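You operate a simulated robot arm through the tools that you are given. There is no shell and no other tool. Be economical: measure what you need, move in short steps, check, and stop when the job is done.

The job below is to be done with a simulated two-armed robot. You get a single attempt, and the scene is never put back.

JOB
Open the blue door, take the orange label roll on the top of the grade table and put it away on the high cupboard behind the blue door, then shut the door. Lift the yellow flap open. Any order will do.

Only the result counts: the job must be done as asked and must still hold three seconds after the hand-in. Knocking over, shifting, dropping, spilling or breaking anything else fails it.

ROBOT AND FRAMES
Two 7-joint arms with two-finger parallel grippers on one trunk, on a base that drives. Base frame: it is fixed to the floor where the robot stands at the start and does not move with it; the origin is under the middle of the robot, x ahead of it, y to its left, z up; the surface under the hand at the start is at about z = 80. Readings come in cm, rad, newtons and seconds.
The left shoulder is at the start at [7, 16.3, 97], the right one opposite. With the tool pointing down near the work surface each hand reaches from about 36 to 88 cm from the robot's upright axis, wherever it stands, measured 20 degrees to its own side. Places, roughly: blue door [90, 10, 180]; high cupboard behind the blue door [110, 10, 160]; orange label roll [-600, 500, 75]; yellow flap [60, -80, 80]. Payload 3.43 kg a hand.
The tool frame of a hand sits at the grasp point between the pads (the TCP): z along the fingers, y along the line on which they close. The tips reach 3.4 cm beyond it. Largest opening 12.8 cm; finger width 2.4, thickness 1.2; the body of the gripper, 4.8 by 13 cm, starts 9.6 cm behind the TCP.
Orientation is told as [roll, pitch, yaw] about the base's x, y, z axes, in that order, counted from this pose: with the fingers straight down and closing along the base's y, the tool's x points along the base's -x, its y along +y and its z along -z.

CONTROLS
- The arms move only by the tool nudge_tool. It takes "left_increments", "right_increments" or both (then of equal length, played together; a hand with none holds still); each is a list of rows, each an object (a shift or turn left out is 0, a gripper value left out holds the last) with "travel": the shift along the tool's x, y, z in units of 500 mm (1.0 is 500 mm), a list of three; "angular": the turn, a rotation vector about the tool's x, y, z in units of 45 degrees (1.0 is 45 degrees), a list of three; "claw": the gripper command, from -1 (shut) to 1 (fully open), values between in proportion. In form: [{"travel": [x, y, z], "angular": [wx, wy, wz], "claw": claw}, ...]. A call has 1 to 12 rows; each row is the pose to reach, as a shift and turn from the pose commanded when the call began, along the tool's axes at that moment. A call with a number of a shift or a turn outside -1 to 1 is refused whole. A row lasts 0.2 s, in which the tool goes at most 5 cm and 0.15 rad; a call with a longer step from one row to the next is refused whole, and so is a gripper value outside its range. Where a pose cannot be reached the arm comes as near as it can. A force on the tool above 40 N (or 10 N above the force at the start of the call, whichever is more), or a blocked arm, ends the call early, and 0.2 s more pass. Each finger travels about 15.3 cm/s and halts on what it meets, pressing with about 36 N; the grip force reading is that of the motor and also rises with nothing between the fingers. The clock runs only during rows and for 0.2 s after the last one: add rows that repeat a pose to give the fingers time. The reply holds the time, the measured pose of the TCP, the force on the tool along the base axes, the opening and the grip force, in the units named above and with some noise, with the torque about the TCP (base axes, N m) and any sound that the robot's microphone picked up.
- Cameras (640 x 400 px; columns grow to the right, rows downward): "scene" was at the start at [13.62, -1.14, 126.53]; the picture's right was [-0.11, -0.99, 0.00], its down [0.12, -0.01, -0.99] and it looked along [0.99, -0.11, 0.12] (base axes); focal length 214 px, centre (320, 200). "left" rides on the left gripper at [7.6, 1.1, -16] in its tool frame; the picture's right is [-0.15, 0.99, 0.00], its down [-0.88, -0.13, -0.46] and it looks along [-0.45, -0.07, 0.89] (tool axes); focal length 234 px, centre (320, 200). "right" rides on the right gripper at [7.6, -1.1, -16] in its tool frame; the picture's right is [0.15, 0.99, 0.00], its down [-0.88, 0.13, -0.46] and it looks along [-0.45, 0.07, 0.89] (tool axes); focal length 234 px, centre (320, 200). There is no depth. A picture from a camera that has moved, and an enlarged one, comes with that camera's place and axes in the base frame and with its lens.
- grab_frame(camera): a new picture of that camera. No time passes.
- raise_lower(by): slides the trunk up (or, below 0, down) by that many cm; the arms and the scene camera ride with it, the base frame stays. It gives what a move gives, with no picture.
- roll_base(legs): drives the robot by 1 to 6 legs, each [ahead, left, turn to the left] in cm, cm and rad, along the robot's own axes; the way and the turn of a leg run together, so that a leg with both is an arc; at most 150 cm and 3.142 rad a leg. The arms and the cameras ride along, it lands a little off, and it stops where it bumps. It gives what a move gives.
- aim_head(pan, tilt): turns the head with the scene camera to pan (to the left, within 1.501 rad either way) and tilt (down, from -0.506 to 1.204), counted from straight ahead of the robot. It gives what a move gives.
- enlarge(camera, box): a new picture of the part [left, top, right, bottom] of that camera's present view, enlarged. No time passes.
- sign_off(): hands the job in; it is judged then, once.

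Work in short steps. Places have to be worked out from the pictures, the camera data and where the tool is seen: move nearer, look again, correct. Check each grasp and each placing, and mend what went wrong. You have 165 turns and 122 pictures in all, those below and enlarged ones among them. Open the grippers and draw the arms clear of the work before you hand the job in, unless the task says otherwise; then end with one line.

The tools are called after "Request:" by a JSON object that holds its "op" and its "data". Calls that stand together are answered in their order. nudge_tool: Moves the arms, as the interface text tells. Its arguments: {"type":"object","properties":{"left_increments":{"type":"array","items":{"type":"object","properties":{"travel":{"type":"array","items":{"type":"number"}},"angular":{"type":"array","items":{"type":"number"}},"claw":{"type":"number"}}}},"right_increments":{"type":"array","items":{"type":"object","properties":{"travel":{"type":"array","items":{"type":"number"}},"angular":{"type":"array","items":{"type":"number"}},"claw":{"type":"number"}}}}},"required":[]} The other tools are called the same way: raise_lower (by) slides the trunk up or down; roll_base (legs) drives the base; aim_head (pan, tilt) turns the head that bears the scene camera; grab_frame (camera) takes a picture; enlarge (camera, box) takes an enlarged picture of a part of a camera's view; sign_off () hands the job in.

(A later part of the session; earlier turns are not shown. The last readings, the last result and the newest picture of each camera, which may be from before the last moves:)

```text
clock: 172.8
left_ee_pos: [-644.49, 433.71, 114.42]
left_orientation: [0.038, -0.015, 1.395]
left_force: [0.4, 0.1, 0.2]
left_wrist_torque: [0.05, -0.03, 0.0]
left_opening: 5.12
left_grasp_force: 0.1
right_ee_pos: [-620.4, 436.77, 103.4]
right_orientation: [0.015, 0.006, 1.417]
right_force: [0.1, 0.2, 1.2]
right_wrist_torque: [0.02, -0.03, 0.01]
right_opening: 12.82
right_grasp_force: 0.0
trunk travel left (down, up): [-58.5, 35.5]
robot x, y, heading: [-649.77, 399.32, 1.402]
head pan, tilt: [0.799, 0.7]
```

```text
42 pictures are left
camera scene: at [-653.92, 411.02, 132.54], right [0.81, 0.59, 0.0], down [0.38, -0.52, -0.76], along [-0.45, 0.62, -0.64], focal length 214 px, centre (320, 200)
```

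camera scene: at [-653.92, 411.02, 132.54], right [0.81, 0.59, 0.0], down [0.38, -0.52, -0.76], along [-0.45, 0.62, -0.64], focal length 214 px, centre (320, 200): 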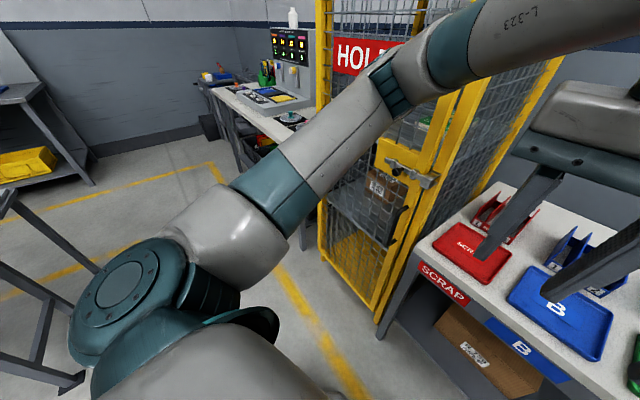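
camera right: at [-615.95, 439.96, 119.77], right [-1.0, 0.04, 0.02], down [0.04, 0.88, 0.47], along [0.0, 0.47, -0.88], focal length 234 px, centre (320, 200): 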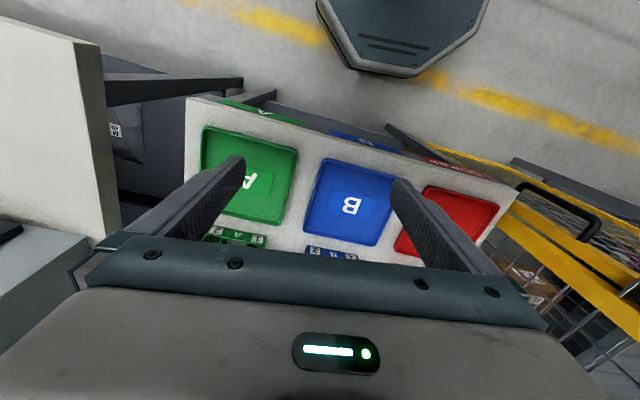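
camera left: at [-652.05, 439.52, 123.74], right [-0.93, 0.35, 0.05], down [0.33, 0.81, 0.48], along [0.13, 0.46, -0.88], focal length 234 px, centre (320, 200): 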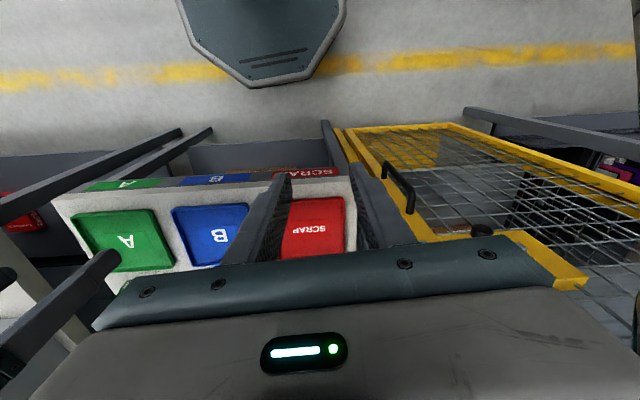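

Freed, and nothing looks shifted. I back a little more, straighten the heading and shift 26 cm right.

Request:
{"op": "roll_base", "data": {"legs": [[-10, 0, 0], [0, 0, -0.115], [0, -27, 0]]}}

Request:
{"op": "aim_head", "data": {"pan": 0.0, "tilt": 0.5}}

Request:
{"op": "grab_frame", "data": {"camera": "scene"}}

```text
clock: 176.0
left_ee_pos: [-615.94, 415.56, 114.44]
left_orientation: [0.038, -0.017, 1.282]
left_force: [0.5, -0.1, 0.1]
left_wrist_torque: [-0.02, 0.01, 0.03]
left_opening: 5.13
left_grasp_force: 0.0
right_ee_pos: [-591.8, 415.8, 103.35]
right_orientation: [0.017, 0.007, 1.3]
right_force: [-0.1, -0.2, 0.8]
right_wrist_torque: [0.02, -0.01, -0.01]
right_opening: 12.8
right_grasp_force: 0.2
trunk travel left (down, up): [-58.5, 35.5]
robot x, y, heading: [-625.13, 382.42, 1.285]
head pan, tilt: [0.799, 0.7]
```

```text
clock: 177.1
left_ee_pos: [-615.92, 415.53, 114.4]
left_orientation: [0.037, -0.015, 1.281]
left_force: [-0.6, 0.4, -0.4]
left_wrist_torque: [0.01, 0.02, -0.01]
left_opening: 5.11
left_grasp_force: 0.1
right_ee_pos: [-591.79, 415.79, 103.33]
right_orientation: [0.015, 0.006, 1.302]
right_force: [0.3, -0.5, 0.1]
right_wrist_torque: [0.04, -0.04, 0.0]
right_opening: 12.78
right_grasp_force: 0.0
trunk travel left (down, up): [-58.5, 35.5]
robot x, y, heading: [-625.44, 381.94, 1.29]
head pan, tilt: [0.0, 0.499]
```

```text
41 pictures are left
camera scene: at [-621.27, 395.43, 134.31], right [0.96, -0.28, 0.0], down [-0.13, -0.46, -0.88], along [0.25, 0.84, -0.48], focal length 214 px, centre (320, 200)
```

scene: 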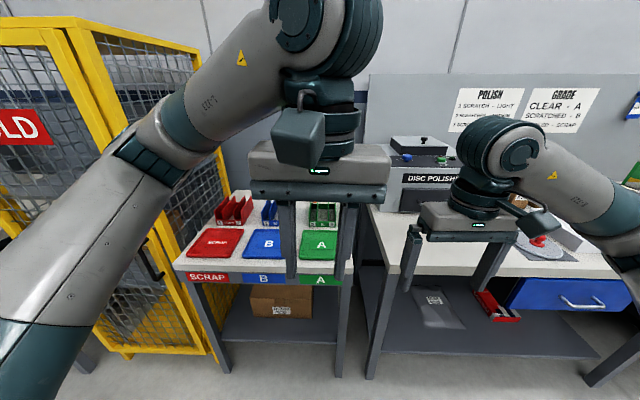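

Clear now. I shift the left hand 8 cm left out of the right hand's way and drive ahead 33 cm.

Request:
{"op": "nudge_tool", "data": {"left_increments": [{"travel": [0, 0.08, -0.02]}, {"travel": [0, 0.16, -0.04]}]}}

Request:
{"op": "roll_base", "data": {"legs": [[33, 0, 0]]}}

Request:
{"op": "grab_frame", "data": {"camera": "right"}}

Request:
{"op": "grab_frame", "data": {"camera": "scene"}}

```text
clock: 177.7
left_ee_pos: [-623.89, 417.78, 116.84]
left_orientation: [0.036, -0.015, 1.281]
left_force: [-0.7, -0.1, 0.3]
left_wrist_torque: [-0.02, -0.05, -0.01]
left_opening: 5.1
left_grasp_force: 0.0
right_ee_pos: [-591.94, 415.88, 103.35]
right_orientation: [0.014, 0.007, 1.301]
right_force: [0.0, -0.4, 0.4]
right_wrist_torque: [-0.02, -0.03, 0.01]
right_opening: 12.8
right_grasp_force: 0.0
trunk travel left (down, up): [-58.5, 35.5]
robot x, y, heading: [-625.25, 382.51, 1.285]
head pan, tilt: [0.0, 0.499]
```

```text
clock: 179.9
left_ee_pos: [-614.4, 449.22, 116.79]
left_orientation: [0.039, -0.017, 1.28]
left_force: [-0.5, 0.3, 0.1]
left_wrist_torque: [0.01, -0.04, 0.0]
left_opening: 5.1
left_grasp_force: 0.0
right_ee_pos: [-582.52, 447.22, 103.3]
right_orientation: [0.016, 0.007, 1.299]
right_force: [-0.8, 0.5, -0.4]
right_wrist_torque: [-0.03, 0.01, -0.02]
right_opening: 12.81
right_grasp_force: 0.2
trunk travel left (down, up): [-58.5, 35.5]
robot x, y, heading: [-615.79, 413.36, 1.283]
head pan, tilt: [0.0, 0.499]
```

```text
40 pictures are left
camera right: at [-583.27, 439.72, 119.3], right [-0.99, 0.12, 0.02], down [0.12, 0.88, 0.45], along [0.04, 0.45, -0.89], focal length 234 px, centre (320, 200)
```

right: 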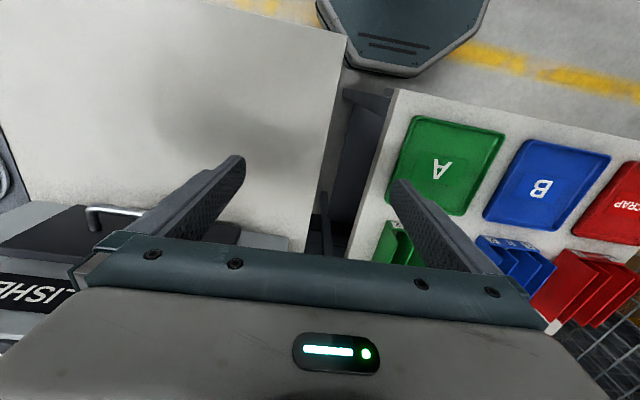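

```text
39 pictures are left
camera scene: at [-612.02, 426.84, 134.31], right [0.96, -0.28, 0.0], down [-0.14, -0.46, -0.88], along [0.25, 0.84, -0.48], focal length 214 px, centre (320, 200)
```

scene: 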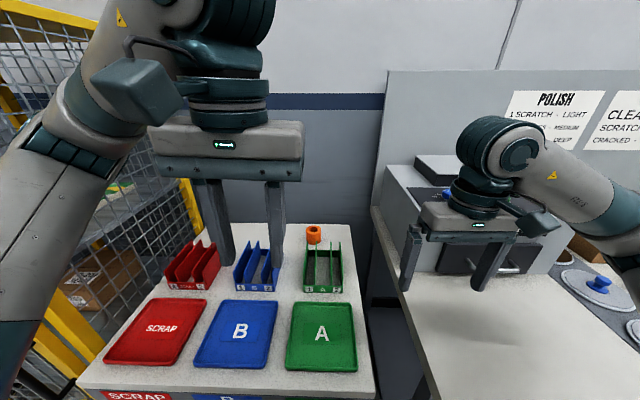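

The roll re-measures at [-595.5, 491.2]. I move the right hand left then forward at height, to above the roll.

Request:
{"op": "nudge_tool", "data": {"right_increments": [{"travel": [-0.04, 0.09, 0], "claw": 1}, {"travel": [-0.08, 0.18, 0]}, {"travel": [-0.12, 0.27, 0]}, {"travel": [-0.16, 0.36, 0]}, {"travel": [-0.22, 0.43, 0]}, {"travel": [-0.3, 0.48, 0]}, {"travel": [-0.39, 0.488, 0]}, {"travel": [-0.48, 0.488, 0]}, {"travel": [-0.57, 0.488, 0]}, {"travel": [-0.66, 0.488, 0]}, {"travel": [-0.73, 0.488, 0]}, {"travel": [-0.782, 0.488, 0]}]}}

Request:
{"op": "grab_frame", "data": {"camera": "right"}}

Request:
{"op": "grab_frame", "data": {"camera": "scene"}}

```text
clock: 182.5
left_ee_pos: [-614.13, 449.1, 116.8]
left_orientation: [0.042, -0.015, 1.28]
left_force: [0.2, 0.9, 0.4]
left_wrist_torque: [-0.03, 0.03, -0.01]
left_opening: 5.09
left_grasp_force: 0.1
right_ee_pos: [-595.32, 488.27, 103.16]
right_orientation: [0.017, 0.009, 1.298]
right_force: [-0.2, -0.4, -0.1]
right_wrist_torque: [0.0, 0.04, 0.02]
right_opening: 12.84
right_grasp_force: 0.0
right hand out of reach, approached as far as the arm can: row 11, 12
trunk travel left (down, up): [-58.5, 35.5]
robot x, y, heading: [-616.07, 413.62, 1.279]
head pan, tilt: [0.0, 0.499]
```

```text
38 pictures are left
camera right: at [-596.02, 480.74, 118.99], right [-0.99, 0.12, 0.02], down [0.12, 0.88, 0.45], along [0.04, 0.45, -0.89], focal length 234 px, centre (320, 200)
```

right: 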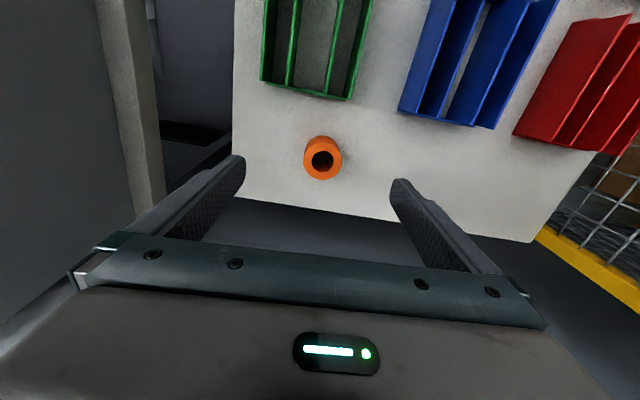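

```text
37 pictures are left
camera scene: at [-611.7, 426.8, 134.3], right [0.96, -0.28, 0.0], down [-0.14, -0.46, -0.88], along [0.25, 0.84, -0.48], focal length 214 px, centre (320, 200)
```

scene: 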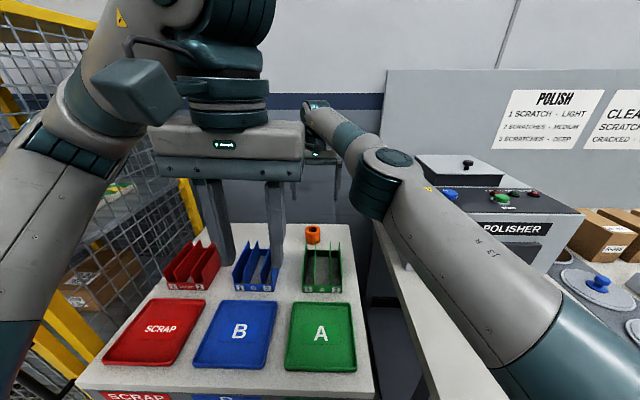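

The roll is centred between the fingers, 3 cm further ahead; the command already includes that. I descend to z≈84.5.

Request:
{"op": "nudge_tool", "data": {"right_increments": [{"travel": [0, 0, 0.08], "claw": 1}, {"travel": [0, 0, 0.16]}, {"travel": [0, 0, 0.24]}, {"travel": [0, 0, 0.31]}, {"travel": [0, 0, 0.35]}, {"travel": [0, 0, 0.374]}]}}

Request:
{"op": "grab_frame", "data": {"camera": "right"}}

```text
clock: 183.9
left_ee_pos: [-614.28, 449.28, 116.85]
left_orientation: [0.039, -0.016, 1.28]
left_force: [-0.5, 0.5, 0.1]
left_wrist_torque: [0.02, -0.01, 0.01]
left_opening: 5.11
left_grasp_force: 0.0
right_ee_pos: [-595.76, 488.21, 84.36]
right_orientation: [0.015, 0.005, 1.297]
right_force: [-0.7, -0.7, 0.0]
right_wrist_torque: [0.05, 0.01, 0.01]
right_opening: 12.8
right_grasp_force: 0.1
trunk travel left (down, up): [-58.5, 35.5]
robot x, y, heading: [-615.99, 413.05, 1.286]
head pan, tilt: [0.0, 0.499]
```

```text
36 pictures are left
camera right: at [-596.6, 480.76, 100.28], right [-0.99, 0.12, 0.02], down [0.12, 0.88, 0.45], along [0.04, 0.45, -0.89], focal length 234 px, centre (320, 200)
```

right: 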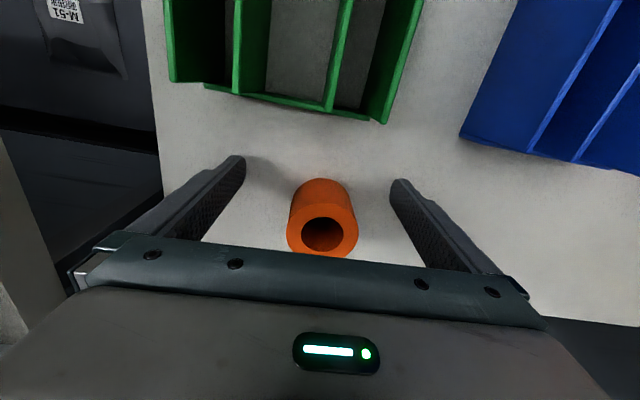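

The roll is 3 cm ahead, centred. I advance 3 cm and close.

Request:
{"op": "nudge_tool", "data": {"right_increments": [{"travel": [-0.03, 0, 0], "claw": 1}, {"travel": [-0.06, 0, 0], "claw": 1}, {"travel": [-0.06, 0, 0], "claw": -1}, {"travel": [-0.06, 0, 0], "claw": -1}, {"travel": [-0.06, 0, 0], "claw": -1}, {"travel": [-0.06, 0, 0], "claw": -1}]}}

Request:
{"op": "grab_frame", "data": {"camera": "right"}}

```text
clock: 185.3
left_ee_pos: [-614.48, 449.26, 116.89]
left_orientation: [0.037, -0.015, 1.28]
left_force: [0.4, 0.0, 0.1]
left_wrist_torque: [-0.01, 0.01, -0.02]
left_opening: 5.1
left_grasp_force: 0.0
right_ee_pos: [-594.91, 489.99, 84.24]
right_orientation: [0.016, 0.007, 1.298]
right_force: [1.9, -0.3, 2.1]
right_wrist_torque: [0.01, -0.14, 0.01]
right_opening: 5.66
right_grasp_force: 36.1
right hand out of reach, approached as far as the arm can: row 2, 3, 4, 5, 6
trunk travel left (down, up): [-58.5, 35.5]
robot x, y, heading: [-616.17, 413.56, 1.289]
head pan, tilt: [0.0, 0.499]
```

```text
35 pictures are left
camera right: at [-595.65, 482.47, 100.28], right [-0.99, 0.12, 0.02], down [0.12, 0.88, 0.45], along [0.04, 0.45, -0.89], focal length 234 px, centre (320, 200)
```

right: 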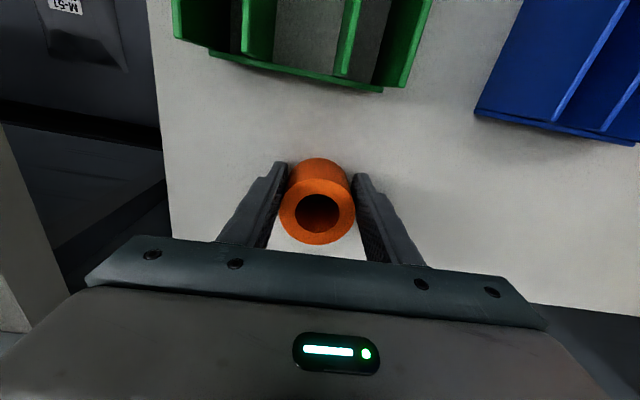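

Gripped (5.66 cm, 36 N). I lift straight up 15 cm.

Request:
{"op": "nudge_tool", "data": {"right_increments": [{"travel": [0, 0, -0.05], "claw": -1}, {"travel": [0, 0, -0.11], "claw": -1}, {"travel": [0, 0, -0.17], "claw": -1}, {"travel": [0, 0, -0.24], "claw": -1}, {"travel": [0, 0, -0.3], "claw": -1}]}}

Request:
{"op": "grab_frame", "data": {"camera": "right"}}

```text
clock: 186.5
left_ee_pos: [-614.37, 449.25, 116.64]
left_orientation: [0.038, -0.015, 1.279]
left_force: [-0.5, 0.0, -0.7]
left_wrist_torque: [0.0, 0.02, 0.01]
left_opening: 5.12
left_grasp_force: 0.0
right_ee_pos: [-594.53, 489.07, 99.24]
right_orientation: [0.017, 0.008, 1.3]
right_force: [-0.5, -1.1, -1.0]
right_wrist_torque: [0.0, -0.01, 0.01]
right_opening: 5.66
right_grasp_force: 35.7
right hand out of reach, approached as far as the arm can: row 4, 5
trunk travel left (down, up): [-58.5, 35.5]
robot x, y, heading: [-616.18, 412.99, 1.284]
head pan, tilt: [0.0, 0.499]
```

```text
34 pictures are left
camera right: at [-595.36, 481.49, 115.16], right [-0.99, 0.12, 0.02], down [0.12, 0.88, 0.45], along [0.04, 0.45, -0.89], focal length 234 px, centre (320, 200)
```

right: 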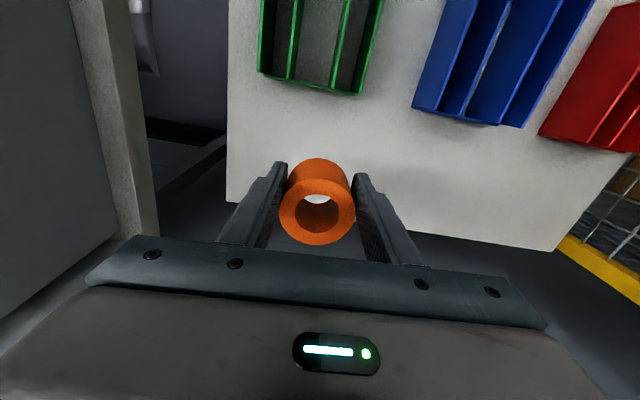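

Holding the roll well. I back straight out 42 cm, then draw the right hand in.

Request:
{"op": "roll_base", "data": {"legs": [[-42, 0, 0]]}}

Request:
{"op": "nudge_tool", "data": {"right_increments": [{"travel": [0.02, -0.05, -0.06], "angular": [0, -0.1, 0], "claw": -1}, {"travel": [0.06, -0.1, -0.12], "angular": [0, -0.2, 0], "claw": -1}, {"travel": [0.12, -0.14, -0.16], "angular": [0, -0.3, 0], "claw": -1}, {"travel": [0.2, -0.16, -0.18], "angular": [0, -0.3, 0], "claw": -1}, {"travel": [0.28, -0.18, -0.2], "angular": [0, -0.3, 0], "claw": -1}, {"travel": [0.36, -0.2, -0.2], "angular": [0, -0.2, 0], "claw": -1}, {"travel": [0.42, -0.2, -0.2], "angular": [0, -0.1, 0], "claw": -1}]}}

Request:
{"op": "grab_frame", "data": {"camera": "scene"}}

```text
clock: 189.1
left_ee_pos: [-626.35, 408.89, 116.83]
left_orientation: [0.039, -0.017, 1.283]
left_force: [1.2, -0.6, -0.3]
left_wrist_torque: [0.0, 0.02, -0.04]
left_opening: 5.1
left_grasp_force: 0.0
right_ee_pos: [-606.55, 448.83, 99.11]
right_orientation: [0.016, 0.007, 1.3]
right_force: [0.1, 0.3, -0.1]
right_wrist_torque: [-0.03, 0.03, 0.03]
right_opening: 5.63
right_grasp_force: 35.9
trunk travel left (down, up): [-58.5, 35.5]
robot x, y, heading: [-627.58, 373.03, 1.283]
head pan, tilt: [0.0, 0.499]
```

```text
clock: 190.7
left_ee_pos: [-626.21, 409.03, 116.7]
left_orientation: [0.04, -0.015, 1.281]
left_force: [0.4, 0.8, 0.1]
left_wrist_torque: [-0.02, 0.0, -0.01]
left_opening: 5.13
left_grasp_force: 0.1
right_ee_pos: [-609.96, 444.79, 117.37]
right_orientation: [-0.021, -0.09, 1.3]
right_force: [0.0, 0.0, -0.7]
right_wrist_torque: [-0.05, -0.01, -0.03]
right_opening: 5.59
right_grasp_force: 36.3
right hand out of reach, approached as far as the arm can: row 1, 2, 3, 4, 5, 6, 7
trunk travel left (down, up): [-58.5, 35.5]
robot x, y, heading: [-627.89, 373.5, 1.288]
head pan, tilt: [0.0, 0.499]
```

```text
33 pictures are left
camera scene: at [-623.85, 386.61, 134.29], right [0.96, -0.28, 0.0], down [-0.13, -0.46, -0.88], along [0.25, 0.84, -0.48], focal length 214 px, centre (320, 200)
```

scene: 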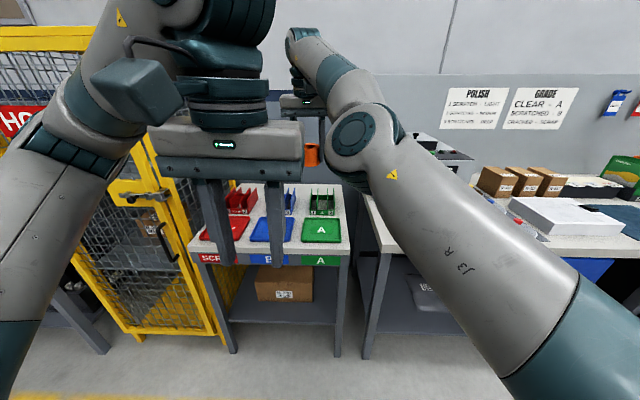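

Right arm shows the same straight-arm lock; I use the trick that worked: sideways sweep with a tilt, then back.

Request:
{"op": "nudge_tool", "data": {"right_increments": [{"travel": [0.0, -0.08, 0.0], "angular": [0, -0.15, 0], "claw": -1}, {"travel": [0.0, -0.16, 0.0], "angular": [0, -0.3, 0], "claw": -1}, {"travel": [0.02, -0.24, 0.0], "angular": [0, -0.45, 0], "claw": -1}, {"travel": [0.06, -0.3, 0], "angular": [0, -0.6, 0], "claw": -1}, {"travel": [0.12, -0.36, 0], "angular": [0, -0.6, 0], "claw": -1}, {"travel": [0.2, -0.4, 0], "angular": [0, -0.6, 0], "claw": -1}, {"travel": [0.28, -0.44, 0], "angular": [0, -0.6, 0], "claw": -1}, {"travel": [0.36, -0.46, 0], "angular": [0, -0.6, 0], "claw": -1}]}}

Request:
{"op": "grab_frame", "data": {"camera": "scene"}}

```text
clock: 192.4
left_ee_pos: [-626.42, 409.05, 116.84]
left_orientation: [0.038, -0.015, 1.28]
left_force: [-0.6, -0.1, 0.8]
left_wrist_torque: [-0.05, -0.02, 0.01]
left_opening: 5.09
left_grasp_force: 0.1
right_ee_pos: [-603.82, 448.34, 119.57]
right_orientation: [0.015, -0.244, 1.298]
right_force: [0.1, 0.6, -1.1]
right_wrist_torque: [0.0, 0.04, 0.0]
right_opening: 5.64
right_grasp_force: 35.9
right hand out of reach, approached as far as the arm can: row 1, 2, 3, 4, 5, 6, 7, 8
trunk travel left (down, up): [-58.5, 35.5]
robot x, y, heading: [-627.78, 373.39, 1.28]
head pan, tilt: [0.0, 0.499]
```

```text
32 pictures are left
camera scene: at [-623.88, 386.56, 134.31], right [0.96, -0.28, 0.0], down [-0.13, -0.46, -0.88], along [0.25, 0.84, -0.48], focal length 214 px, centre (320, 200)
```

scene: 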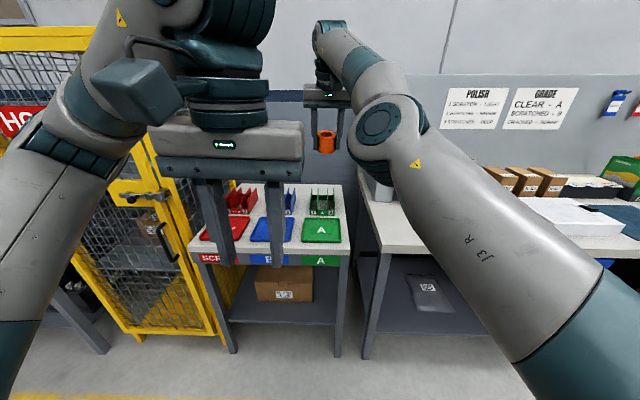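

Still stuck; I try a pure tilt (fingers forward-up) to change the wrist posture first.

Request:
{"op": "nudge_tool", "data": {"right_increments": [{"angular": [0, -0.15, 0], "claw": -1}, {"angular": [0, -0.3, 0], "claw": -1}, {"angular": [0, -0.45, 0], "claw": -1}, {"angular": [0, -0.6, 0], "claw": -1}, {"angular": [0, -0.75, 0], "claw": -1}]}}

Request:
{"op": "nudge_tool", "data": {"right_increments": [{"travel": [0, -0.08, 0], "claw": -1}, {"travel": [0, -0.16, 0], "claw": -1}, {"travel": [0, -0.24, 0], "claw": -1}, {"travel": [0, -0.32, 0], "claw": -1}]}}

```text
clock: 193.7
left_ee_pos: [-626.42, 409.01, 116.75]
left_orientation: [0.038, -0.017, 1.282]
left_force: [-0.2, 0.5, 0.4]
left_wrist_torque: [0.03, -0.01, 0.02]
left_opening: 5.1
left_grasp_force: 0.0
right_ee_pos: [-604.2, 448.17, 119.54]
right_orientation: [0.023, -0.835, 1.284]
right_force: [-1.2, 0.5, -0.1]
right_wrist_torque: [-0.06, -0.01, -0.03]
right_opening: 5.57
right_grasp_force: 36.1
right hand out of reach, approached as far as the arm can: row 1
trunk travel left (down, up): [-58.5, 35.5]
robot x, y, heading: [-627.84, 372.99, 1.286]
head pan, tilt: [0.0, 0.499]
```

```text
clock: 194.7
left_ee_pos: [-626.11, 409.09, 116.81]
left_orientation: [0.04, -0.018, 1.281]
left_force: [0.7, 0.3, 0.3]
left_wrist_torque: [0.02, 0.03, -0.01]
left_opening: 5.13
left_grasp_force: 0.0
right_ee_pos: [-588.56, 443.84, 119.22]
right_orientation: [0.026, -0.833, 1.285]
right_force: [-0.2, -0.9, -0.3]
right_wrist_torque: [-0.05, 0.08, 0.07]
right_opening: 5.6
right_grasp_force: 35.6
trunk travel left (down, up): [-58.5, 35.5]
robot x, y, heading: [-627.83, 372.94, 1.289]
head pan, tilt: [0.0, 0.499]
```

Tilting freed it, and this 48° tilt is what I want for placing. I draw it back 12 cm, raise the trunk for clearance, and turn back along the corridor.

Request:
{"op": "nudge_tool", "data": {"right_increments": [{"travel": [0.04, 0, -0.045], "claw": -1}, {"travel": [0.08, 0, -0.09], "claw": -1}, {"travel": [0.12, 0, -0.135], "claw": -1}, {"travel": [0.16, 0, -0.177], "claw": -1}]}}

Request:
{"op": "raise_lower", "data": {"by": 35}}

Request:
{"op": "roll_base", "data": {"legs": [[0, 0, -1.57]]}}

Request:
{"op": "aim_head", "data": {"pan": 0.0, "tilt": 0.3}}

Request:
{"op": "grab_frame", "data": {"camera": "scene"}}

```text
clock: 195.7
left_ee_pos: [-626.31, 408.9, 116.9]
left_orientation: [0.039, -0.018, 1.28]
left_force: [0.6, -0.1, 0.4]
left_wrist_torque: [0.03, -0.01, 0.01]
left_opening: 5.1
left_grasp_force: 0.1
right_ee_pos: [-592.04, 432.26, 119.47]
right_orientation: [0.02, -0.834, 1.284]
right_force: [0.2, -0.8, -0.2]
right_wrist_torque: [-0.01, -0.02, 0.01]
right_opening: 5.58
right_grasp_force: 36.0
trunk travel left (down, up): [-58.5, 35.5]
robot x, y, heading: [-627.78, 372.99, 1.287]
head pan, tilt: [0.0, 0.499]
```

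```text
clock: 199.1
left_ee_pos: [-626.36, 409.02, 151.76]
left_orientation: [0.039, -0.015, 1.28]
left_force: [-0.1, 0.0, 0.6]
left_wrist_torque: [0.01, 0.0, 0.01]
left_opening: 5.12
left_grasp_force: 0.2
right_ee_pos: [-592.1, 432.29, 154.31]
right_orientation: [0.021, -0.834, 1.286]
right_force: [-0.2, 0.3, -0.5]
right_wrist_torque: [-0.03, 0.02, -0.03]
right_opening: 5.58
right_grasp_force: 35.7
trunk travel left (down, up): [-93.5, 0.5]
robot x, y, heading: [-627.59, 373.2, 1.285]
head pan, tilt: [0.0, 0.499]
```

```text
clock: 203.3
left_ee_pos: [-592.04, 371.26, 151.82]
left_orientation: [0.037, -0.016, -0.299]
left_force: [0.3, 0.4, 0.4]
left_wrist_torque: [-0.01, 0.01, 0.0]
left_opening: 5.1
left_grasp_force: 0.0
right_ee_pos: [-568.92, 336.87, 154.32]
right_orientation: [0.021, -0.836, -0.294]
right_force: [-0.5, 0.2, -1.5]
right_wrist_torque: [-0.01, 0.03, 0.0]
right_opening: 5.5
right_grasp_force: 36.4
trunk travel left (down, up): [-93.5, 0.5]
robot x, y, heading: [-627.93, 373.4, -0.29]
head pan, tilt: [0.0, 0.499]
```

```text
clock: 204.0
left_ee_pos: [-591.96, 371.21, 151.79]
left_orientation: [0.038, -0.017, -0.298]
left_force: [0.3, -0.3, 0.5]
left_wrist_torque: [0.0, -0.02, 0.02]
left_opening: 5.13
left_grasp_force: 0.0
right_ee_pos: [-569.04, 336.73, 154.35]
right_orientation: [0.021, -0.835, -0.294]
right_force: [0.5, 0.8, -1.3]
right_wrist_torque: [0.01, 0.03, 0.02]
right_opening: 5.51
right_grasp_force: 36.0
trunk travel left (down, up): [-93.5, 0.5]
robot x, y, heading: [-627.75, 372.99, -0.294]
head pan, tilt: [0.0, 0.3]
```

```text
31 pictures are left
camera scene: at [-614.08, 368.82, 171.14], right [-0.29, -0.96, 0.0], down [-0.28, 0.09, -0.95], along [0.91, -0.28, -0.3], focal length 214 px, centre (320, 200)
```

scene: 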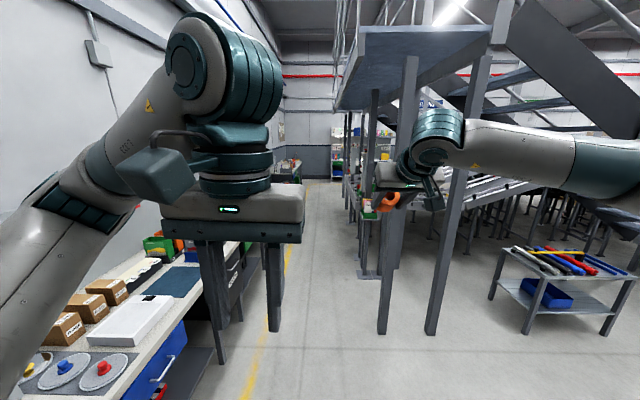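

The right elbow is wide toward the pillars. I stretch the right hand forward to narrow it and shift 8 cm toward the tables.

Request:
{"op": "nudge_tool", "data": {"right_increments": [{"travel": [-0.06, 0.02, 0.066], "claw": -1}, {"travel": [-0.12, 0.05, 0.132], "claw": -1}, {"travel": [-0.18, 0.08, 0.198], "claw": -1}, {"travel": [-0.24, 0.11, 0.264], "claw": -1}, {"travel": [-0.28, 0.14, 0.31], "claw": -1}]}}

Request:
{"op": "roll_base", "data": {"legs": [[0, 8, 0.006], [150, 0, 0]]}}

Request:
{"op": "grab_frame", "data": {"camera": "scene"}}

```text
clock: 205.2
left_ee_pos: [-591.72, 371.36, 151.81]
left_orientation: [0.036, -0.014, -0.299]
left_force: [0.3, -0.1, -0.9]
left_wrist_torque: [0.0, 0.02, 0.01]
left_opening: 5.14
left_grasp_force: 0.2
right_ee_pos: [-546.5, 337.93, 154.25]
right_orientation: [0.017, -0.833, -0.294]
right_force: [0.3, 0.6, -0.3]
right_wrist_torque: [-0.03, 0.03, 0.0]
right_opening: 5.48
right_grasp_force: 35.9
trunk travel left (down, up): [-93.5, 0.5]
robot x, y, heading: [-627.4, 372.92, -0.293]
head pan, tilt: [0.0, 0.3]
```

```text
clock: 213.4
left_ee_pos: [-444.98, 336.1, 151.78]
left_orientation: [0.037, -0.016, -0.294]
left_force: [-1.2, 0.1, 0.1]
left_wrist_torque: [0.0, 0.02, -0.01]
left_opening: 5.11
left_grasp_force: 0.1
right_ee_pos: [-399.58, 303.02, 154.48]
right_orientation: [0.021, -0.834, -0.29]
right_force: [0.5, 0.0, -1.1]
right_wrist_torque: [-0.01, 0.0, 0.02]
right_opening: 5.47
right_grasp_force: 36.4
trunk travel left (down, up): [-93.5, 0.5]
robot x, y, heading: [-480.86, 337.84, -0.286]
head pan, tilt: [0.0, 0.3]
```

```text
30 pictures are left
camera scene: at [-467.05, 333.7, 171.16], right [-0.28, -0.96, 0.0], down [-0.28, 0.08, -0.96], along [0.92, -0.27, -0.3], focal length 214 px, centre (320, 200)
```

scene: 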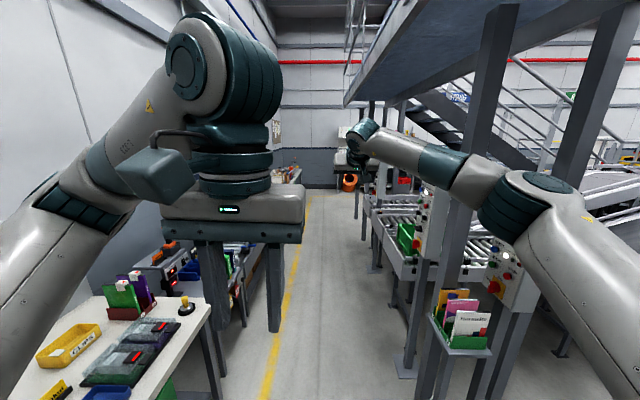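

The right elbow is still fairly wide, so I stretch it 8 cm more and inward, and check the grip in the right camera.

Request:
{"op": "nudge_tool", "data": {"right_increments": [{"travel": [-0.05, 0.04, 0.055], "claw": -1}, {"travel": [-0.09, 0.1, 0.1], "claw": -1}, {"travel": [-0.1, 0.17, 0.11], "claw": -1}, {"travel": [-0.1, 0.22, 0.11], "claw": -1}]}}

Request:
{"op": "grab_frame", "data": {"camera": "right"}}

Request:
{"op": "grab_frame", "data": {"camera": "scene"}}

```text
clock: 214.4
left_ee_pos: [-445.0, 336.03, 151.82]
left_orientation: [0.039, -0.016, -0.294]
left_force: [0.3, 0.4, 0.2]
left_wrist_torque: [0.01, -0.02, -0.01]
left_opening: 5.12
left_grasp_force: 0.0
right_ee_pos: [-391.23, 311.7, 153.36]
right_orientation: [0.023, -0.835, -0.294]
right_force: [-0.4, -0.3, -0.4]
right_wrist_torque: [0.05, 0.02, 0.06]
right_opening: 5.44
right_grasp_force: 36.0
right hand out of reach, approached as far as the arm can: row 3, 4
trunk travel left (down, up): [-93.5, 0.5]
robot x, y, heading: [-480.71, 338.1, -0.29]
head pan, tilt: [0.0, 0.3]
```

```text
29 pictures are left
camera right: at [-407.95, 315.09, 158.49], right [0.18, 0.98, -0.09], down [0.28, 0.04, 0.96], along [0.95, -0.19, -0.26], focal length 234 px, centre (320, 200)
```

right: 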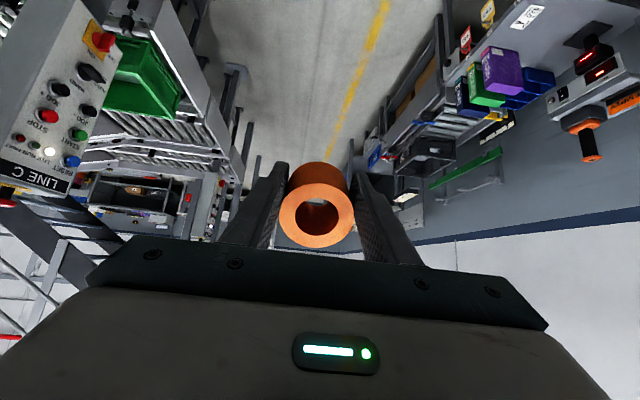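

```text
28 pictures are left
camera scene: at [-467.09, 333.42, 171.15], right [-0.29, -0.96, 0.0], down [-0.28, 0.09, -0.96], along [0.92, -0.27, -0.3], focal length 214 px, centre (320, 200)
```

scene: 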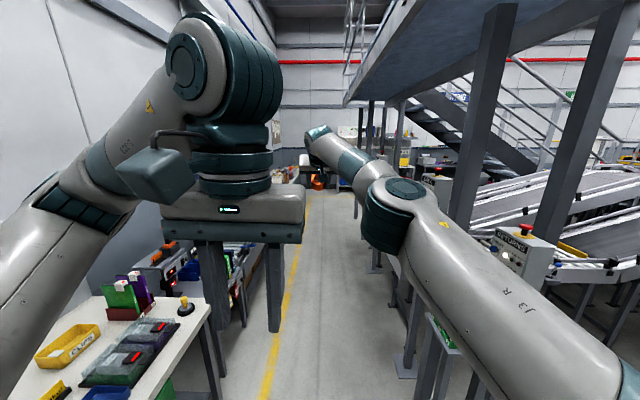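

The right arm is now narrow and the roll secure. I drive 300 cm back along the corridor.

Request:
{"op": "roll_base", "data": {"legs": [[0, -2, 0.006], [150, 0, 0], [150, 0, 0]]}}

Request:
{"op": "grab_frame", "data": {"camera": "scene"}}

```text
clock: 229.3
left_ee_pos: [-156.92, 246.44, 151.88]
left_orientation: [0.039, -0.015, -0.302]
left_force: [-0.2, 0.4, -0.8]
left_wrist_torque: [-0.01, -0.01, -0.01]
left_opening: 5.12
left_grasp_force: 0.0
right_ee_pos: [-103.3, 221.66, 153.47]
right_orientation: [0.023, -0.835, -0.298]
right_force: [0.0, 0.3, -1.3]
right_wrist_torque: [0.04, 0.02, -0.01]
right_opening: 5.4
right_grasp_force: 36.1
trunk travel left (down, up): [-93.5, 0.5]
robot x, y, heading: [-192.56, 248.45, -0.297]
head pan, tilt: [0.0, 0.3]
```

```text
27 pictures are left
camera scene: at [-178.95, 244.07, 171.16], right [-0.29, -0.96, 0.0], down [-0.28, 0.09, -0.96], along [0.91, -0.28, -0.3], focal length 214 px, centre (320, 200)
```

scene: 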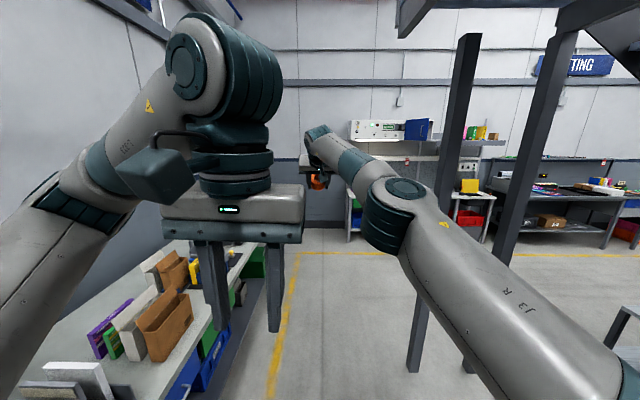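

The yellow flap still stands open in the distance. I drive 210 cm more to leave the corridor.

Request:
{"op": "roll_base", "data": {"legs": [[0, 0, 0.012], [105, 0, 0], [105, 0, 0]]}}

Request:
{"op": "nudge_tool", "data": {"right_increments": [{"travel": [0.06, -0.04, -0.06], "claw": -1}, {"travel": [0.12, -0.08, -0.12], "claw": -1}, {"travel": [0.18, -0.1, -0.18], "claw": -1}, {"travel": [0.24, -0.12, -0.24], "claw": -1}, {"travel": [0.3, -0.13, -0.31], "claw": -1}, {"travel": [0.36, -0.13, -0.38], "claw": -1}], "left_increments": [{"travel": [0, 0, 0.09]}, {"travel": [0, 0, 0.18]}, {"travel": [0, 0, 0.27]}, {"travel": [0, 0, 0.36]}, {"travel": [0, 0, 0.45]}, {"travel": [0, 0, 0.54]}]}}

Request:
{"op": "aim_head", "data": {"pan": -0.5, "tilt": 0.2}}

Request:
{"op": "grab_frame", "data": {"camera": "scene"}}

```text
clock: 240.1
left_ee_pos: [45.63, 186.47, 151.74]
left_orientation: [0.037, -0.015, -0.293]
left_force: [0.2, 0.4, 0.2]
left_wrist_torque: [0.0, -0.03, 0.0]
left_opening: 5.1
left_grasp_force: 0.1
right_ee_pos: [99.51, 162.14, 153.45]
right_orientation: [0.021, -0.834, -0.288]
right_force: [0.0, 0.1, -0.3]
right_wrist_torque: [0.0, -0.01, -0.01]
right_opening: 5.37
right_grasp_force: 35.7
trunk travel left (down, up): [-93.5, 0.5]
robot x, y, heading: [9.8, 188.09, -0.292]
head pan, tilt: [0.0, 0.3]
```

```text
clock: 241.5
left_ee_pos: [46.5, 187.48, 124.9]
left_orientation: [0.036, -0.018, -0.295]
left_force: [-0.6, 0.0, 0.2]
left_wrist_torque: [0.01, -0.06, 0.0]
left_opening: 5.14
left_grasp_force: 0.1
right_ee_pos: [72.54, 163.37, 152.96]
right_orientation: [0.018, -0.837, -0.289]
right_force: [-0.1, 0.3, -1.0]
right_wrist_torque: [-0.03, 0.0, -0.05]
right_opening: 5.34
right_grasp_force: 36.2
trunk travel left (down, up): [-93.5, 0.5]
robot x, y, heading: [9.99, 188.37, -0.291]
head pan, tilt: [0.0, 0.3]
```

```text
clock: 242.4
left_ee_pos: [46.61, 187.24, 124.85]
left_orientation: [0.038, -0.014, -0.294]
left_force: [-0.6, -0.2, 0.3]
left_wrist_torque: [0.01, 0.01, 0.0]
left_opening: 5.13
left_grasp_force: 0.1
right_ee_pos: [72.77, 162.79, 152.77]
right_orientation: [0.021, -0.833, -0.289]
right_force: [0.5, -0.4, -0.2]
right_wrist_torque: [-0.01, 0.02, -0.01]
right_opening: 5.35
right_grasp_force: 36.2
trunk travel left (down, up): [-93.5, 0.5]
robot x, y, heading: [10.04, 188.51, -0.29]
head pan, tilt: [-0.499, 0.201]
```

```text
26 pictures are left
camera scene: at [21.48, 179.88, 172.07], right [-0.71, -0.71, 0.0], down [-0.14, 0.14, -0.98], along [0.69, -0.69, -0.2], focal length 214 px, centre (320, 200)
```

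scene: 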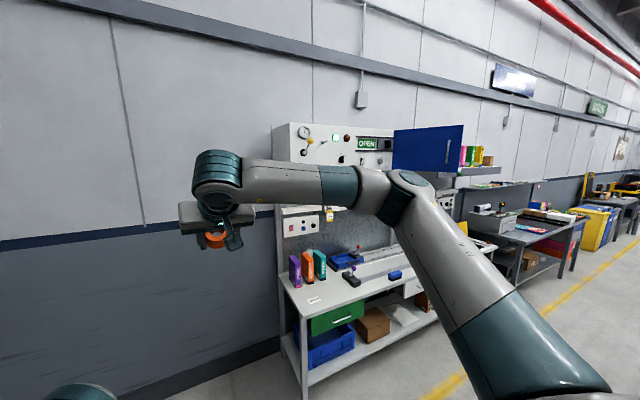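

I move sideways right 166 cm to stand before the cupboard, still well back from the open door.

Request:
{"op": "roll_base", "data": {"legs": [[0, -83, 0], [0, -83, 0]]}}

Request:
{"op": "aim_head", "data": {"pan": 0.1, "tilt": 0.0}}

Request:
{"op": "grab_frame", "data": {"camera": "scene"}}

```text
clock: 250.9
left_ee_pos: [-0.73, 28.98, 124.88]
left_orientation: [0.037, -0.014, -0.291]
left_force: [-0.4, 1.2, -0.6]
left_wrist_torque: [0.01, 0.0, 0.02]
left_opening: 5.12
left_grasp_force: 0.0
right_ee_pos: [25.47, 4.8, 152.66]
right_orientation: [0.019, -0.834, -0.286]
right_force: [0.5, 0.5, -1.7]
right_wrist_torque: [-0.04, 0.01, -0.01]
right_opening: 5.3
right_grasp_force: 36.0
trunk travel left (down, up): [-93.5, 0.5]
robot x, y, heading: [-37.08, 29.45, -0.285]
head pan, tilt: [-0.499, 0.201]
```

```text
clock: 251.9
left_ee_pos: [-0.68, 28.86, 124.83]
left_orientation: [0.039, -0.017, -0.291]
left_force: [0.4, 0.9, -0.2]
left_wrist_torque: [-0.02, 0.02, 0.02]
left_opening: 5.13
left_grasp_force: 0.0
right_ee_pos: [25.41, 4.77, 152.68]
right_orientation: [0.022, -0.834, -0.288]
right_force: [0.7, 0.0, -0.8]
right_wrist_torque: [-0.01, 0.02, 0.0]
right_opening: 5.29
right_grasp_force: 35.8
trunk travel left (down, up): [-93.5, 0.5]
robot x, y, heading: [-37.38, 29.97, -0.288]
head pan, tilt: [0.099, 0.0]
```

```text
25 pictures are left
camera scene: at [-23.65, 26.43, 173.92], right [-0.19, -0.98, 0.0], down [0.0, 0.0, -1.0], along [0.98, -0.19, 0.0], focal length 214 px, centre (320, 200)
```

scene: 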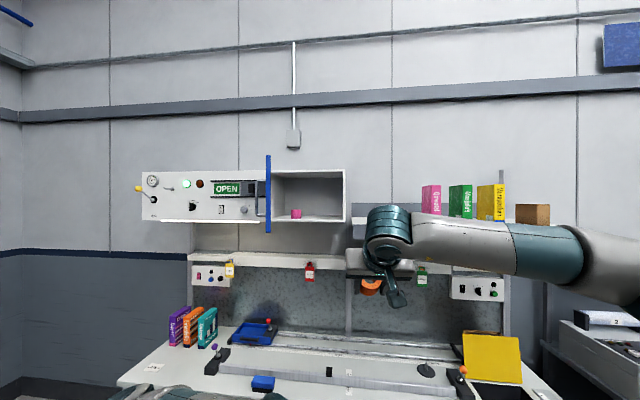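

I zoom in on the cupboard opening to fix the interior geometry.

Request:
{"op": "enlarge", "data": {"camera": "scene", "box": [240, 145, 368, 225]}}

```text
5.00 times, centred on (304, 185) of scene
camera zoom: at [-23.65, 26.43, 173.92], right [-0.19, -0.98, 0.0], down [0.0, 0.0, -1.0], along [0.98, -0.19, 0.0], focal length 1072 px, centre (400, 275)
```

zoom: 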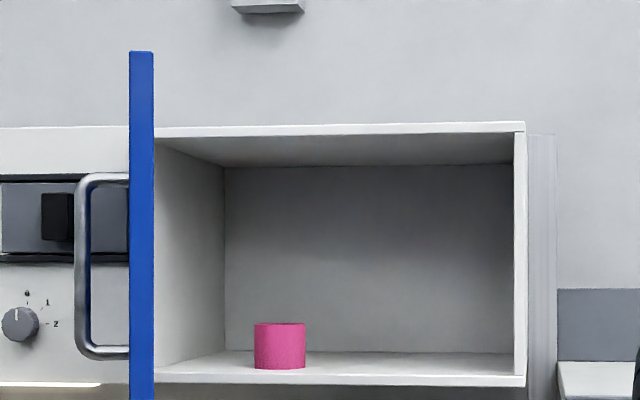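

Opening: floor z≈163.4, right edge at [83.2,-7.5], pink roll at [98.5,16.7]. I'll set the roll at about [96.4, 2.2]. First I lower the left hand, raise the right hand to z≈170.5, shift it left and reduce its tilt to ~38°.

Request:
{"op": "nudge_tool", "data": {"right_increments": [{"travel": [-0.044, 0.059, -0.04], "angular": [0, 0.04, 0], "claw": -1}, {"travel": [-0.088, 0.118, -0.08], "angular": [0, 0.08, 0], "claw": -1}, {"travel": [-0.132, 0.177, -0.12], "angular": [0, 0.12, 0], "claw": -1}, {"travel": [-0.176, 0.236, -0.16], "angular": [0, 0.16, 0], "claw": -1}, {"travel": [-0.22, 0.295, -0.2], "angular": [0, 0.2, 0], "claw": -1}, {"travel": [-0.264, 0.354, -0.239], "angular": [0, 0.22, 0], "claw": -1}], "left_increments": [{"travel": [0, 0, 0.08]}, {"travel": [0, 0, 0.16]}, {"travel": [0, 0, 0.24]}, {"travel": [0, 0, 0.32]}, {"travel": [0, 0, 0.4]}, {"travel": [0, 0, 0.48]}]}}

Request:
{"op": "roll_base", "data": {"legs": [[40, 0, 0]]}}

Request:
{"op": "grab_frame", "data": {"camera": "scene"}}

Request:
{"op": "grab_frame", "data": {"camera": "right"}}

```text
clock: 253.3
left_ee_pos: [-0.12, 30.04, 100.88]
left_orientation: [0.036, -0.017, -0.293]
left_force: [0.3, 0.2, -0.4]
left_wrist_torque: [-0.01, -0.01, 0.03]
left_opening: 5.1
left_grasp_force: 0.0
right_ee_pos: [30.18, 21.9, 170.97]
right_orientation: [0.014, -0.661, -0.281]
right_force: [0.8, 0.5, -1.5]
right_wrist_torque: [-0.04, 0.06, -0.03]
right_opening: 5.29
right_grasp_force: 36.6
trunk travel left (down, up): [-93.5, 0.5]
robot x, y, heading: [-37.41, 29.7, -0.288]
head pan, tilt: [0.099, 0.0]
```

```text
clock: 255.8
left_ee_pos: [38.25, 18.29, 100.95]
left_orientation: [0.038, -0.017, -0.294]
left_force: [-0.2, -1.0, -0.6]
left_wrist_torque: [0.04, -0.01, 0.0]
left_opening: 5.11
left_grasp_force: 0.0
right_ee_pos: [68.43, 10.06, 171.08]
right_orientation: [0.018, -0.663, -0.281]
right_force: [-0.6, 0.3, -0.9]
right_wrist_torque: [0.03, 0.01, 0.01]
right_opening: 5.27
right_grasp_force: 36.0
trunk travel left (down, up): [-93.5, 0.5]
robot x, y, heading: [1.18, 18.48, -0.289]
head pan, tilt: [0.099, 0.0]
```

```text
23 pictures are left
camera scene: at [14.63, 15.13, 173.95], right [-0.19, -0.98, 0.0], down [0.0, 0.0, -1.0], along [0.98, -0.19, 0.0], focal length 214 px, centre (320, 200)
```

scene: 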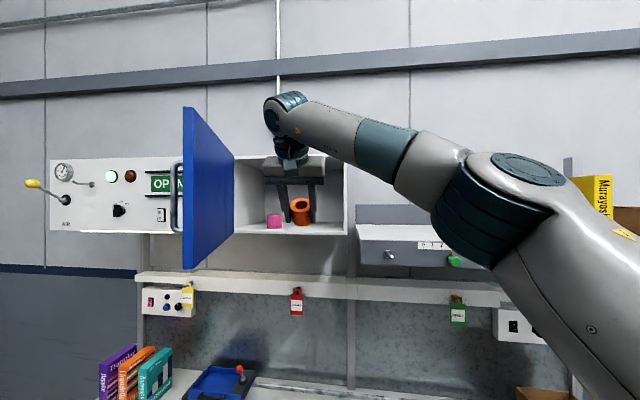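

```text
22 pictures are left
camera right: at [52.81, 13.23, 178.93], right [0.16, 0.98, -0.08], down [0.43, 0.0, 0.9], along [0.89, -0.17, -0.42], focal length 234 px, centre (320, 200)
```

right: 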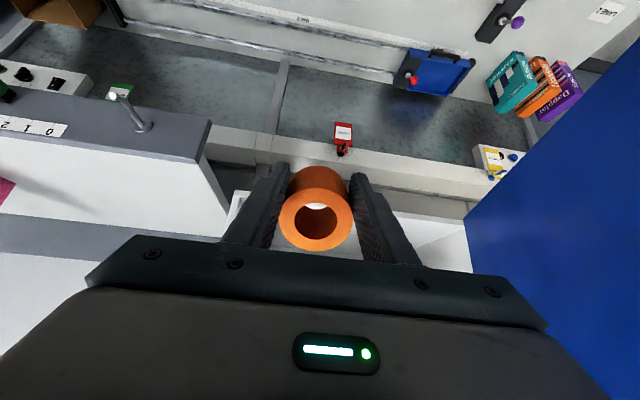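

The roll is lined up with the free right part. I drive 16 cm nearer, then lower to z≈169.3.

Request:
{"op": "roll_base", "data": {"legs": [[15, 0, 0]]}}

Request:
{"op": "nudge_tool", "data": {"right_increments": [{"travel": [0.011, 0, 0.014], "claw": -1}, {"travel": [0.022, 0, 0.028], "claw": -1}]}}

Request:
{"op": "enlarge", "data": {"camera": "scene", "box": [200, 100, 400, 225]}}

```text
clock: 257.1
left_ee_pos: [52.48, 14.03, 100.91]
left_orientation: [0.037, -0.017, -0.293]
left_force: [-0.6, 0.5, 0.6]
left_wrist_torque: [-0.02, -0.03, -0.03]
left_opening: 5.13
left_grasp_force: 0.1
right_ee_pos: [82.6, 6.02, 171.17]
right_orientation: [0.017, -0.664, -0.282]
right_force: [-1.1, -0.2, -0.4]
right_wrist_torque: [0.01, 0.02, 0.02]
right_opening: 5.29
right_grasp_force: 36.0
trunk travel left (down, up): [-93.5, 0.5]
robot x, y, heading: [15.46, 14.05, -0.285]
head pan, tilt: [0.099, 0.0]
```

```text
clock: 257.7
left_ee_pos: [52.59, 14.11, 100.95]
left_orientation: [0.039, -0.018, -0.291]
left_force: [0.2, 1.1, -0.4]
left_wrist_torque: [-0.01, -0.02, 0.02]
left_opening: 5.11
left_grasp_force: 0.1
right_ee_pos: [82.78, 5.88, 169.26]
right_orientation: [0.018, -0.663, -0.282]
right_force: [-1.1, 0.0, -0.8]
right_wrist_torque: [0.03, 0.0, 0.01]
right_opening: 5.28
right_grasp_force: 36.0
trunk travel left (down, up): [-93.5, 0.5]
robot x, y, heading: [15.18, 14.07, -0.285]
head pan, tilt: [0.099, 0.0]
```

```text
3.20 times, centred on (300, 162) of scene
camera zoom: at [28.99, 10.87, 173.94], right [-0.19, -0.98, 0.0], down [0.0, 0.0, -1.0], along [0.98, -0.19, 0.0], focal length 686 px, centre (384, 320)
```

zoom: 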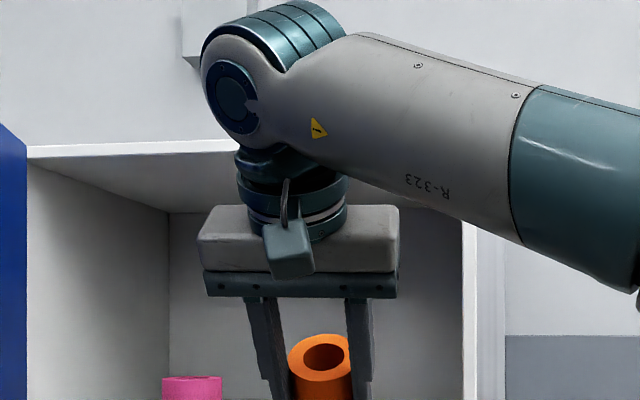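

Hand is centred before the opening. I slide in 10 cm slowly.

Request:
{"op": "nudge_tool", "data": {"right_increments": [{"travel": [-0.04, 0, 0.031], "claw": -1}, {"travel": [-0.08, 0, 0.062], "claw": -1}, {"travel": [-0.12, 0, 0.093], "claw": -1}, {"travel": [-0.158, 0, 0.123], "claw": -1}]}}

Request:
{"op": "enlarge", "data": {"camera": "scene", "box": [200, 100, 400, 225]}}

```text
clock: 258.7
left_ee_pos: [52.82, 14.21, 100.8]
left_orientation: [0.038, -0.016, -0.292]
left_force: [-0.5, 0.5, -0.3]
left_wrist_torque: [0.0, -0.02, -0.03]
left_opening: 5.12
left_grasp_force: 0.1
right_ee_pos: [91.62, 2.92, 168.46]
right_orientation: [0.016, -0.662, -0.282]
right_force: [0.8, -0.1, -0.9]
right_wrist_torque: [-0.01, 0.07, 0.01]
right_opening: 5.24
right_grasp_force: 36.3
right hand out of reach, approached as far as the arm can: row 4
trunk travel left (down, up): [-93.5, 0.5]
robot x, y, heading: [15.78, 13.96, -0.285]
head pan, tilt: [0.099, 0.0]
```

```text
3.20 times, centred on (300, 162) of scene
camera zoom: at [29.31, 10.98, 173.92], right [-0.19, -0.98, 0.0], down [0.0, 0.0, -1.0], along [0.98, -0.19, 0.0], focal length 686 px, centre (384, 320)
```

zoom: 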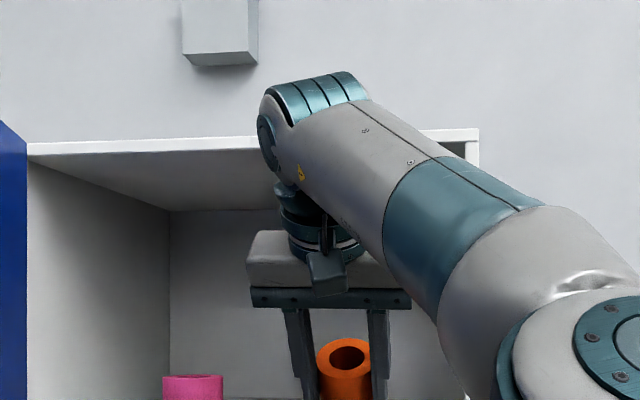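

TCP is 5 cm inside, roll ~7 cm inside, at the arm's reach. I lower using the trunk by 0.8 cm and read the force.

Request:
{"op": "raise_lower", "data": {"by": -0.8}}

Request:
{"op": "enlarge", "data": {"camera": "scene", "box": [240, 180, 360, 255]}}

```text
clock: 259.3
left_ee_pos: [52.82, 14.1, 100.07]
left_orientation: [0.039, -0.016, -0.293]
left_force: [0.2, -0.3, -0.2]
left_wrist_torque: [-0.03, -0.01, -0.01]
left_opening: 5.12
left_grasp_force: 0.0
right_ee_pos: [91.63, 3.02, 167.79]
right_orientation: [0.018, -0.661, -0.28]
right_force: [0.2, -0.1, -0.6]
right_wrist_torque: [0.01, 0.02, -0.03]
right_opening: 5.26
right_grasp_force: 35.7
trunk travel left (down, up): [-92.7, 1.3]
robot x, y, heading: [15.72, 13.98, -0.29]
head pan, tilt: [0.099, 0.0]
```

```text
5.33 times, centred on (300, 218) of scene
camera zoom: at [29.3, 10.9, 173.11], right [-0.19, -0.98, 0.0], down [0.0, 0.0, -1.0], along [0.98, -0.19, 0.0], focal length 1144 px, centre (427, 107)
```

zoom: 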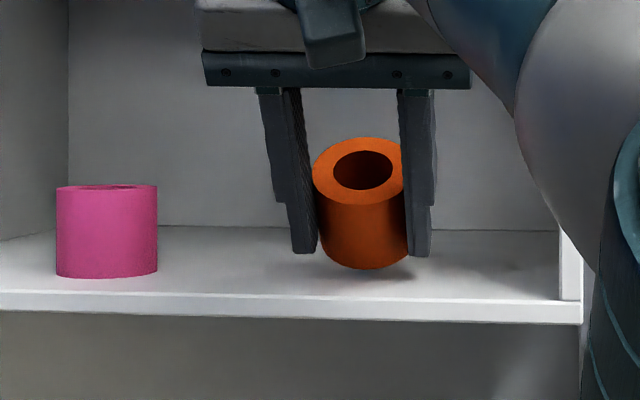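

Gap to the floor looks about 0.7 cm. I lower 0.7 more.

Request:
{"op": "raise_lower", "data": {"by": -0.8}}

Request:
{"op": "enlarge", "data": {"camera": "scene", "box": [240, 180, 360, 255]}}

```text
clock: 259.9
left_ee_pos: [52.58, 14.06, 99.26]
left_orientation: [0.04, -0.016, -0.289]
left_force: [-0.2, 0.0, -0.3]
left_wrist_torque: [0.04, 0.0, 0.01]
left_opening: 5.13
left_grasp_force: 0.1
right_ee_pos: [91.47, 2.95, 167.16]
right_orientation: [0.019, -0.665, -0.284]
right_force: [1.5, -0.3, 8.1]
right_wrist_torque: [-0.04, -0.25, 0.02]
right_opening: 5.27
right_grasp_force: 35.7
trunk travel left (down, up): [-91.9, 2.1]
robot x, y, heading: [15.37, 14.09, -0.287]
head pan, tilt: [0.099, 0.0]
```

```text
5.33 times, centred on (300, 218) of scene
camera zoom: at [29.12, 10.85, 172.35], right [-0.19, -0.98, 0.0], down [0.0, 0.0, -1.0], along [0.98, -0.19, 0.0], focal length 1144 px, centre (427, 107)
```

zoom: 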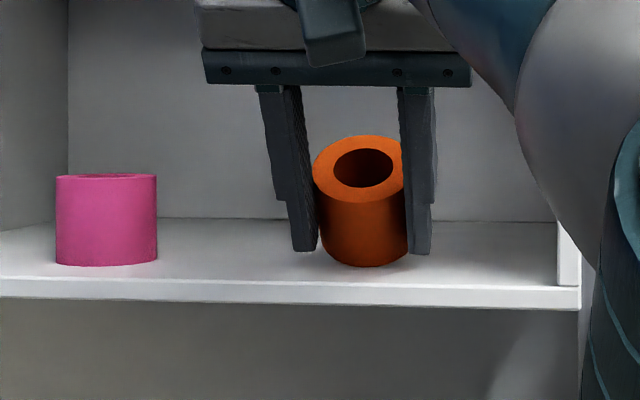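

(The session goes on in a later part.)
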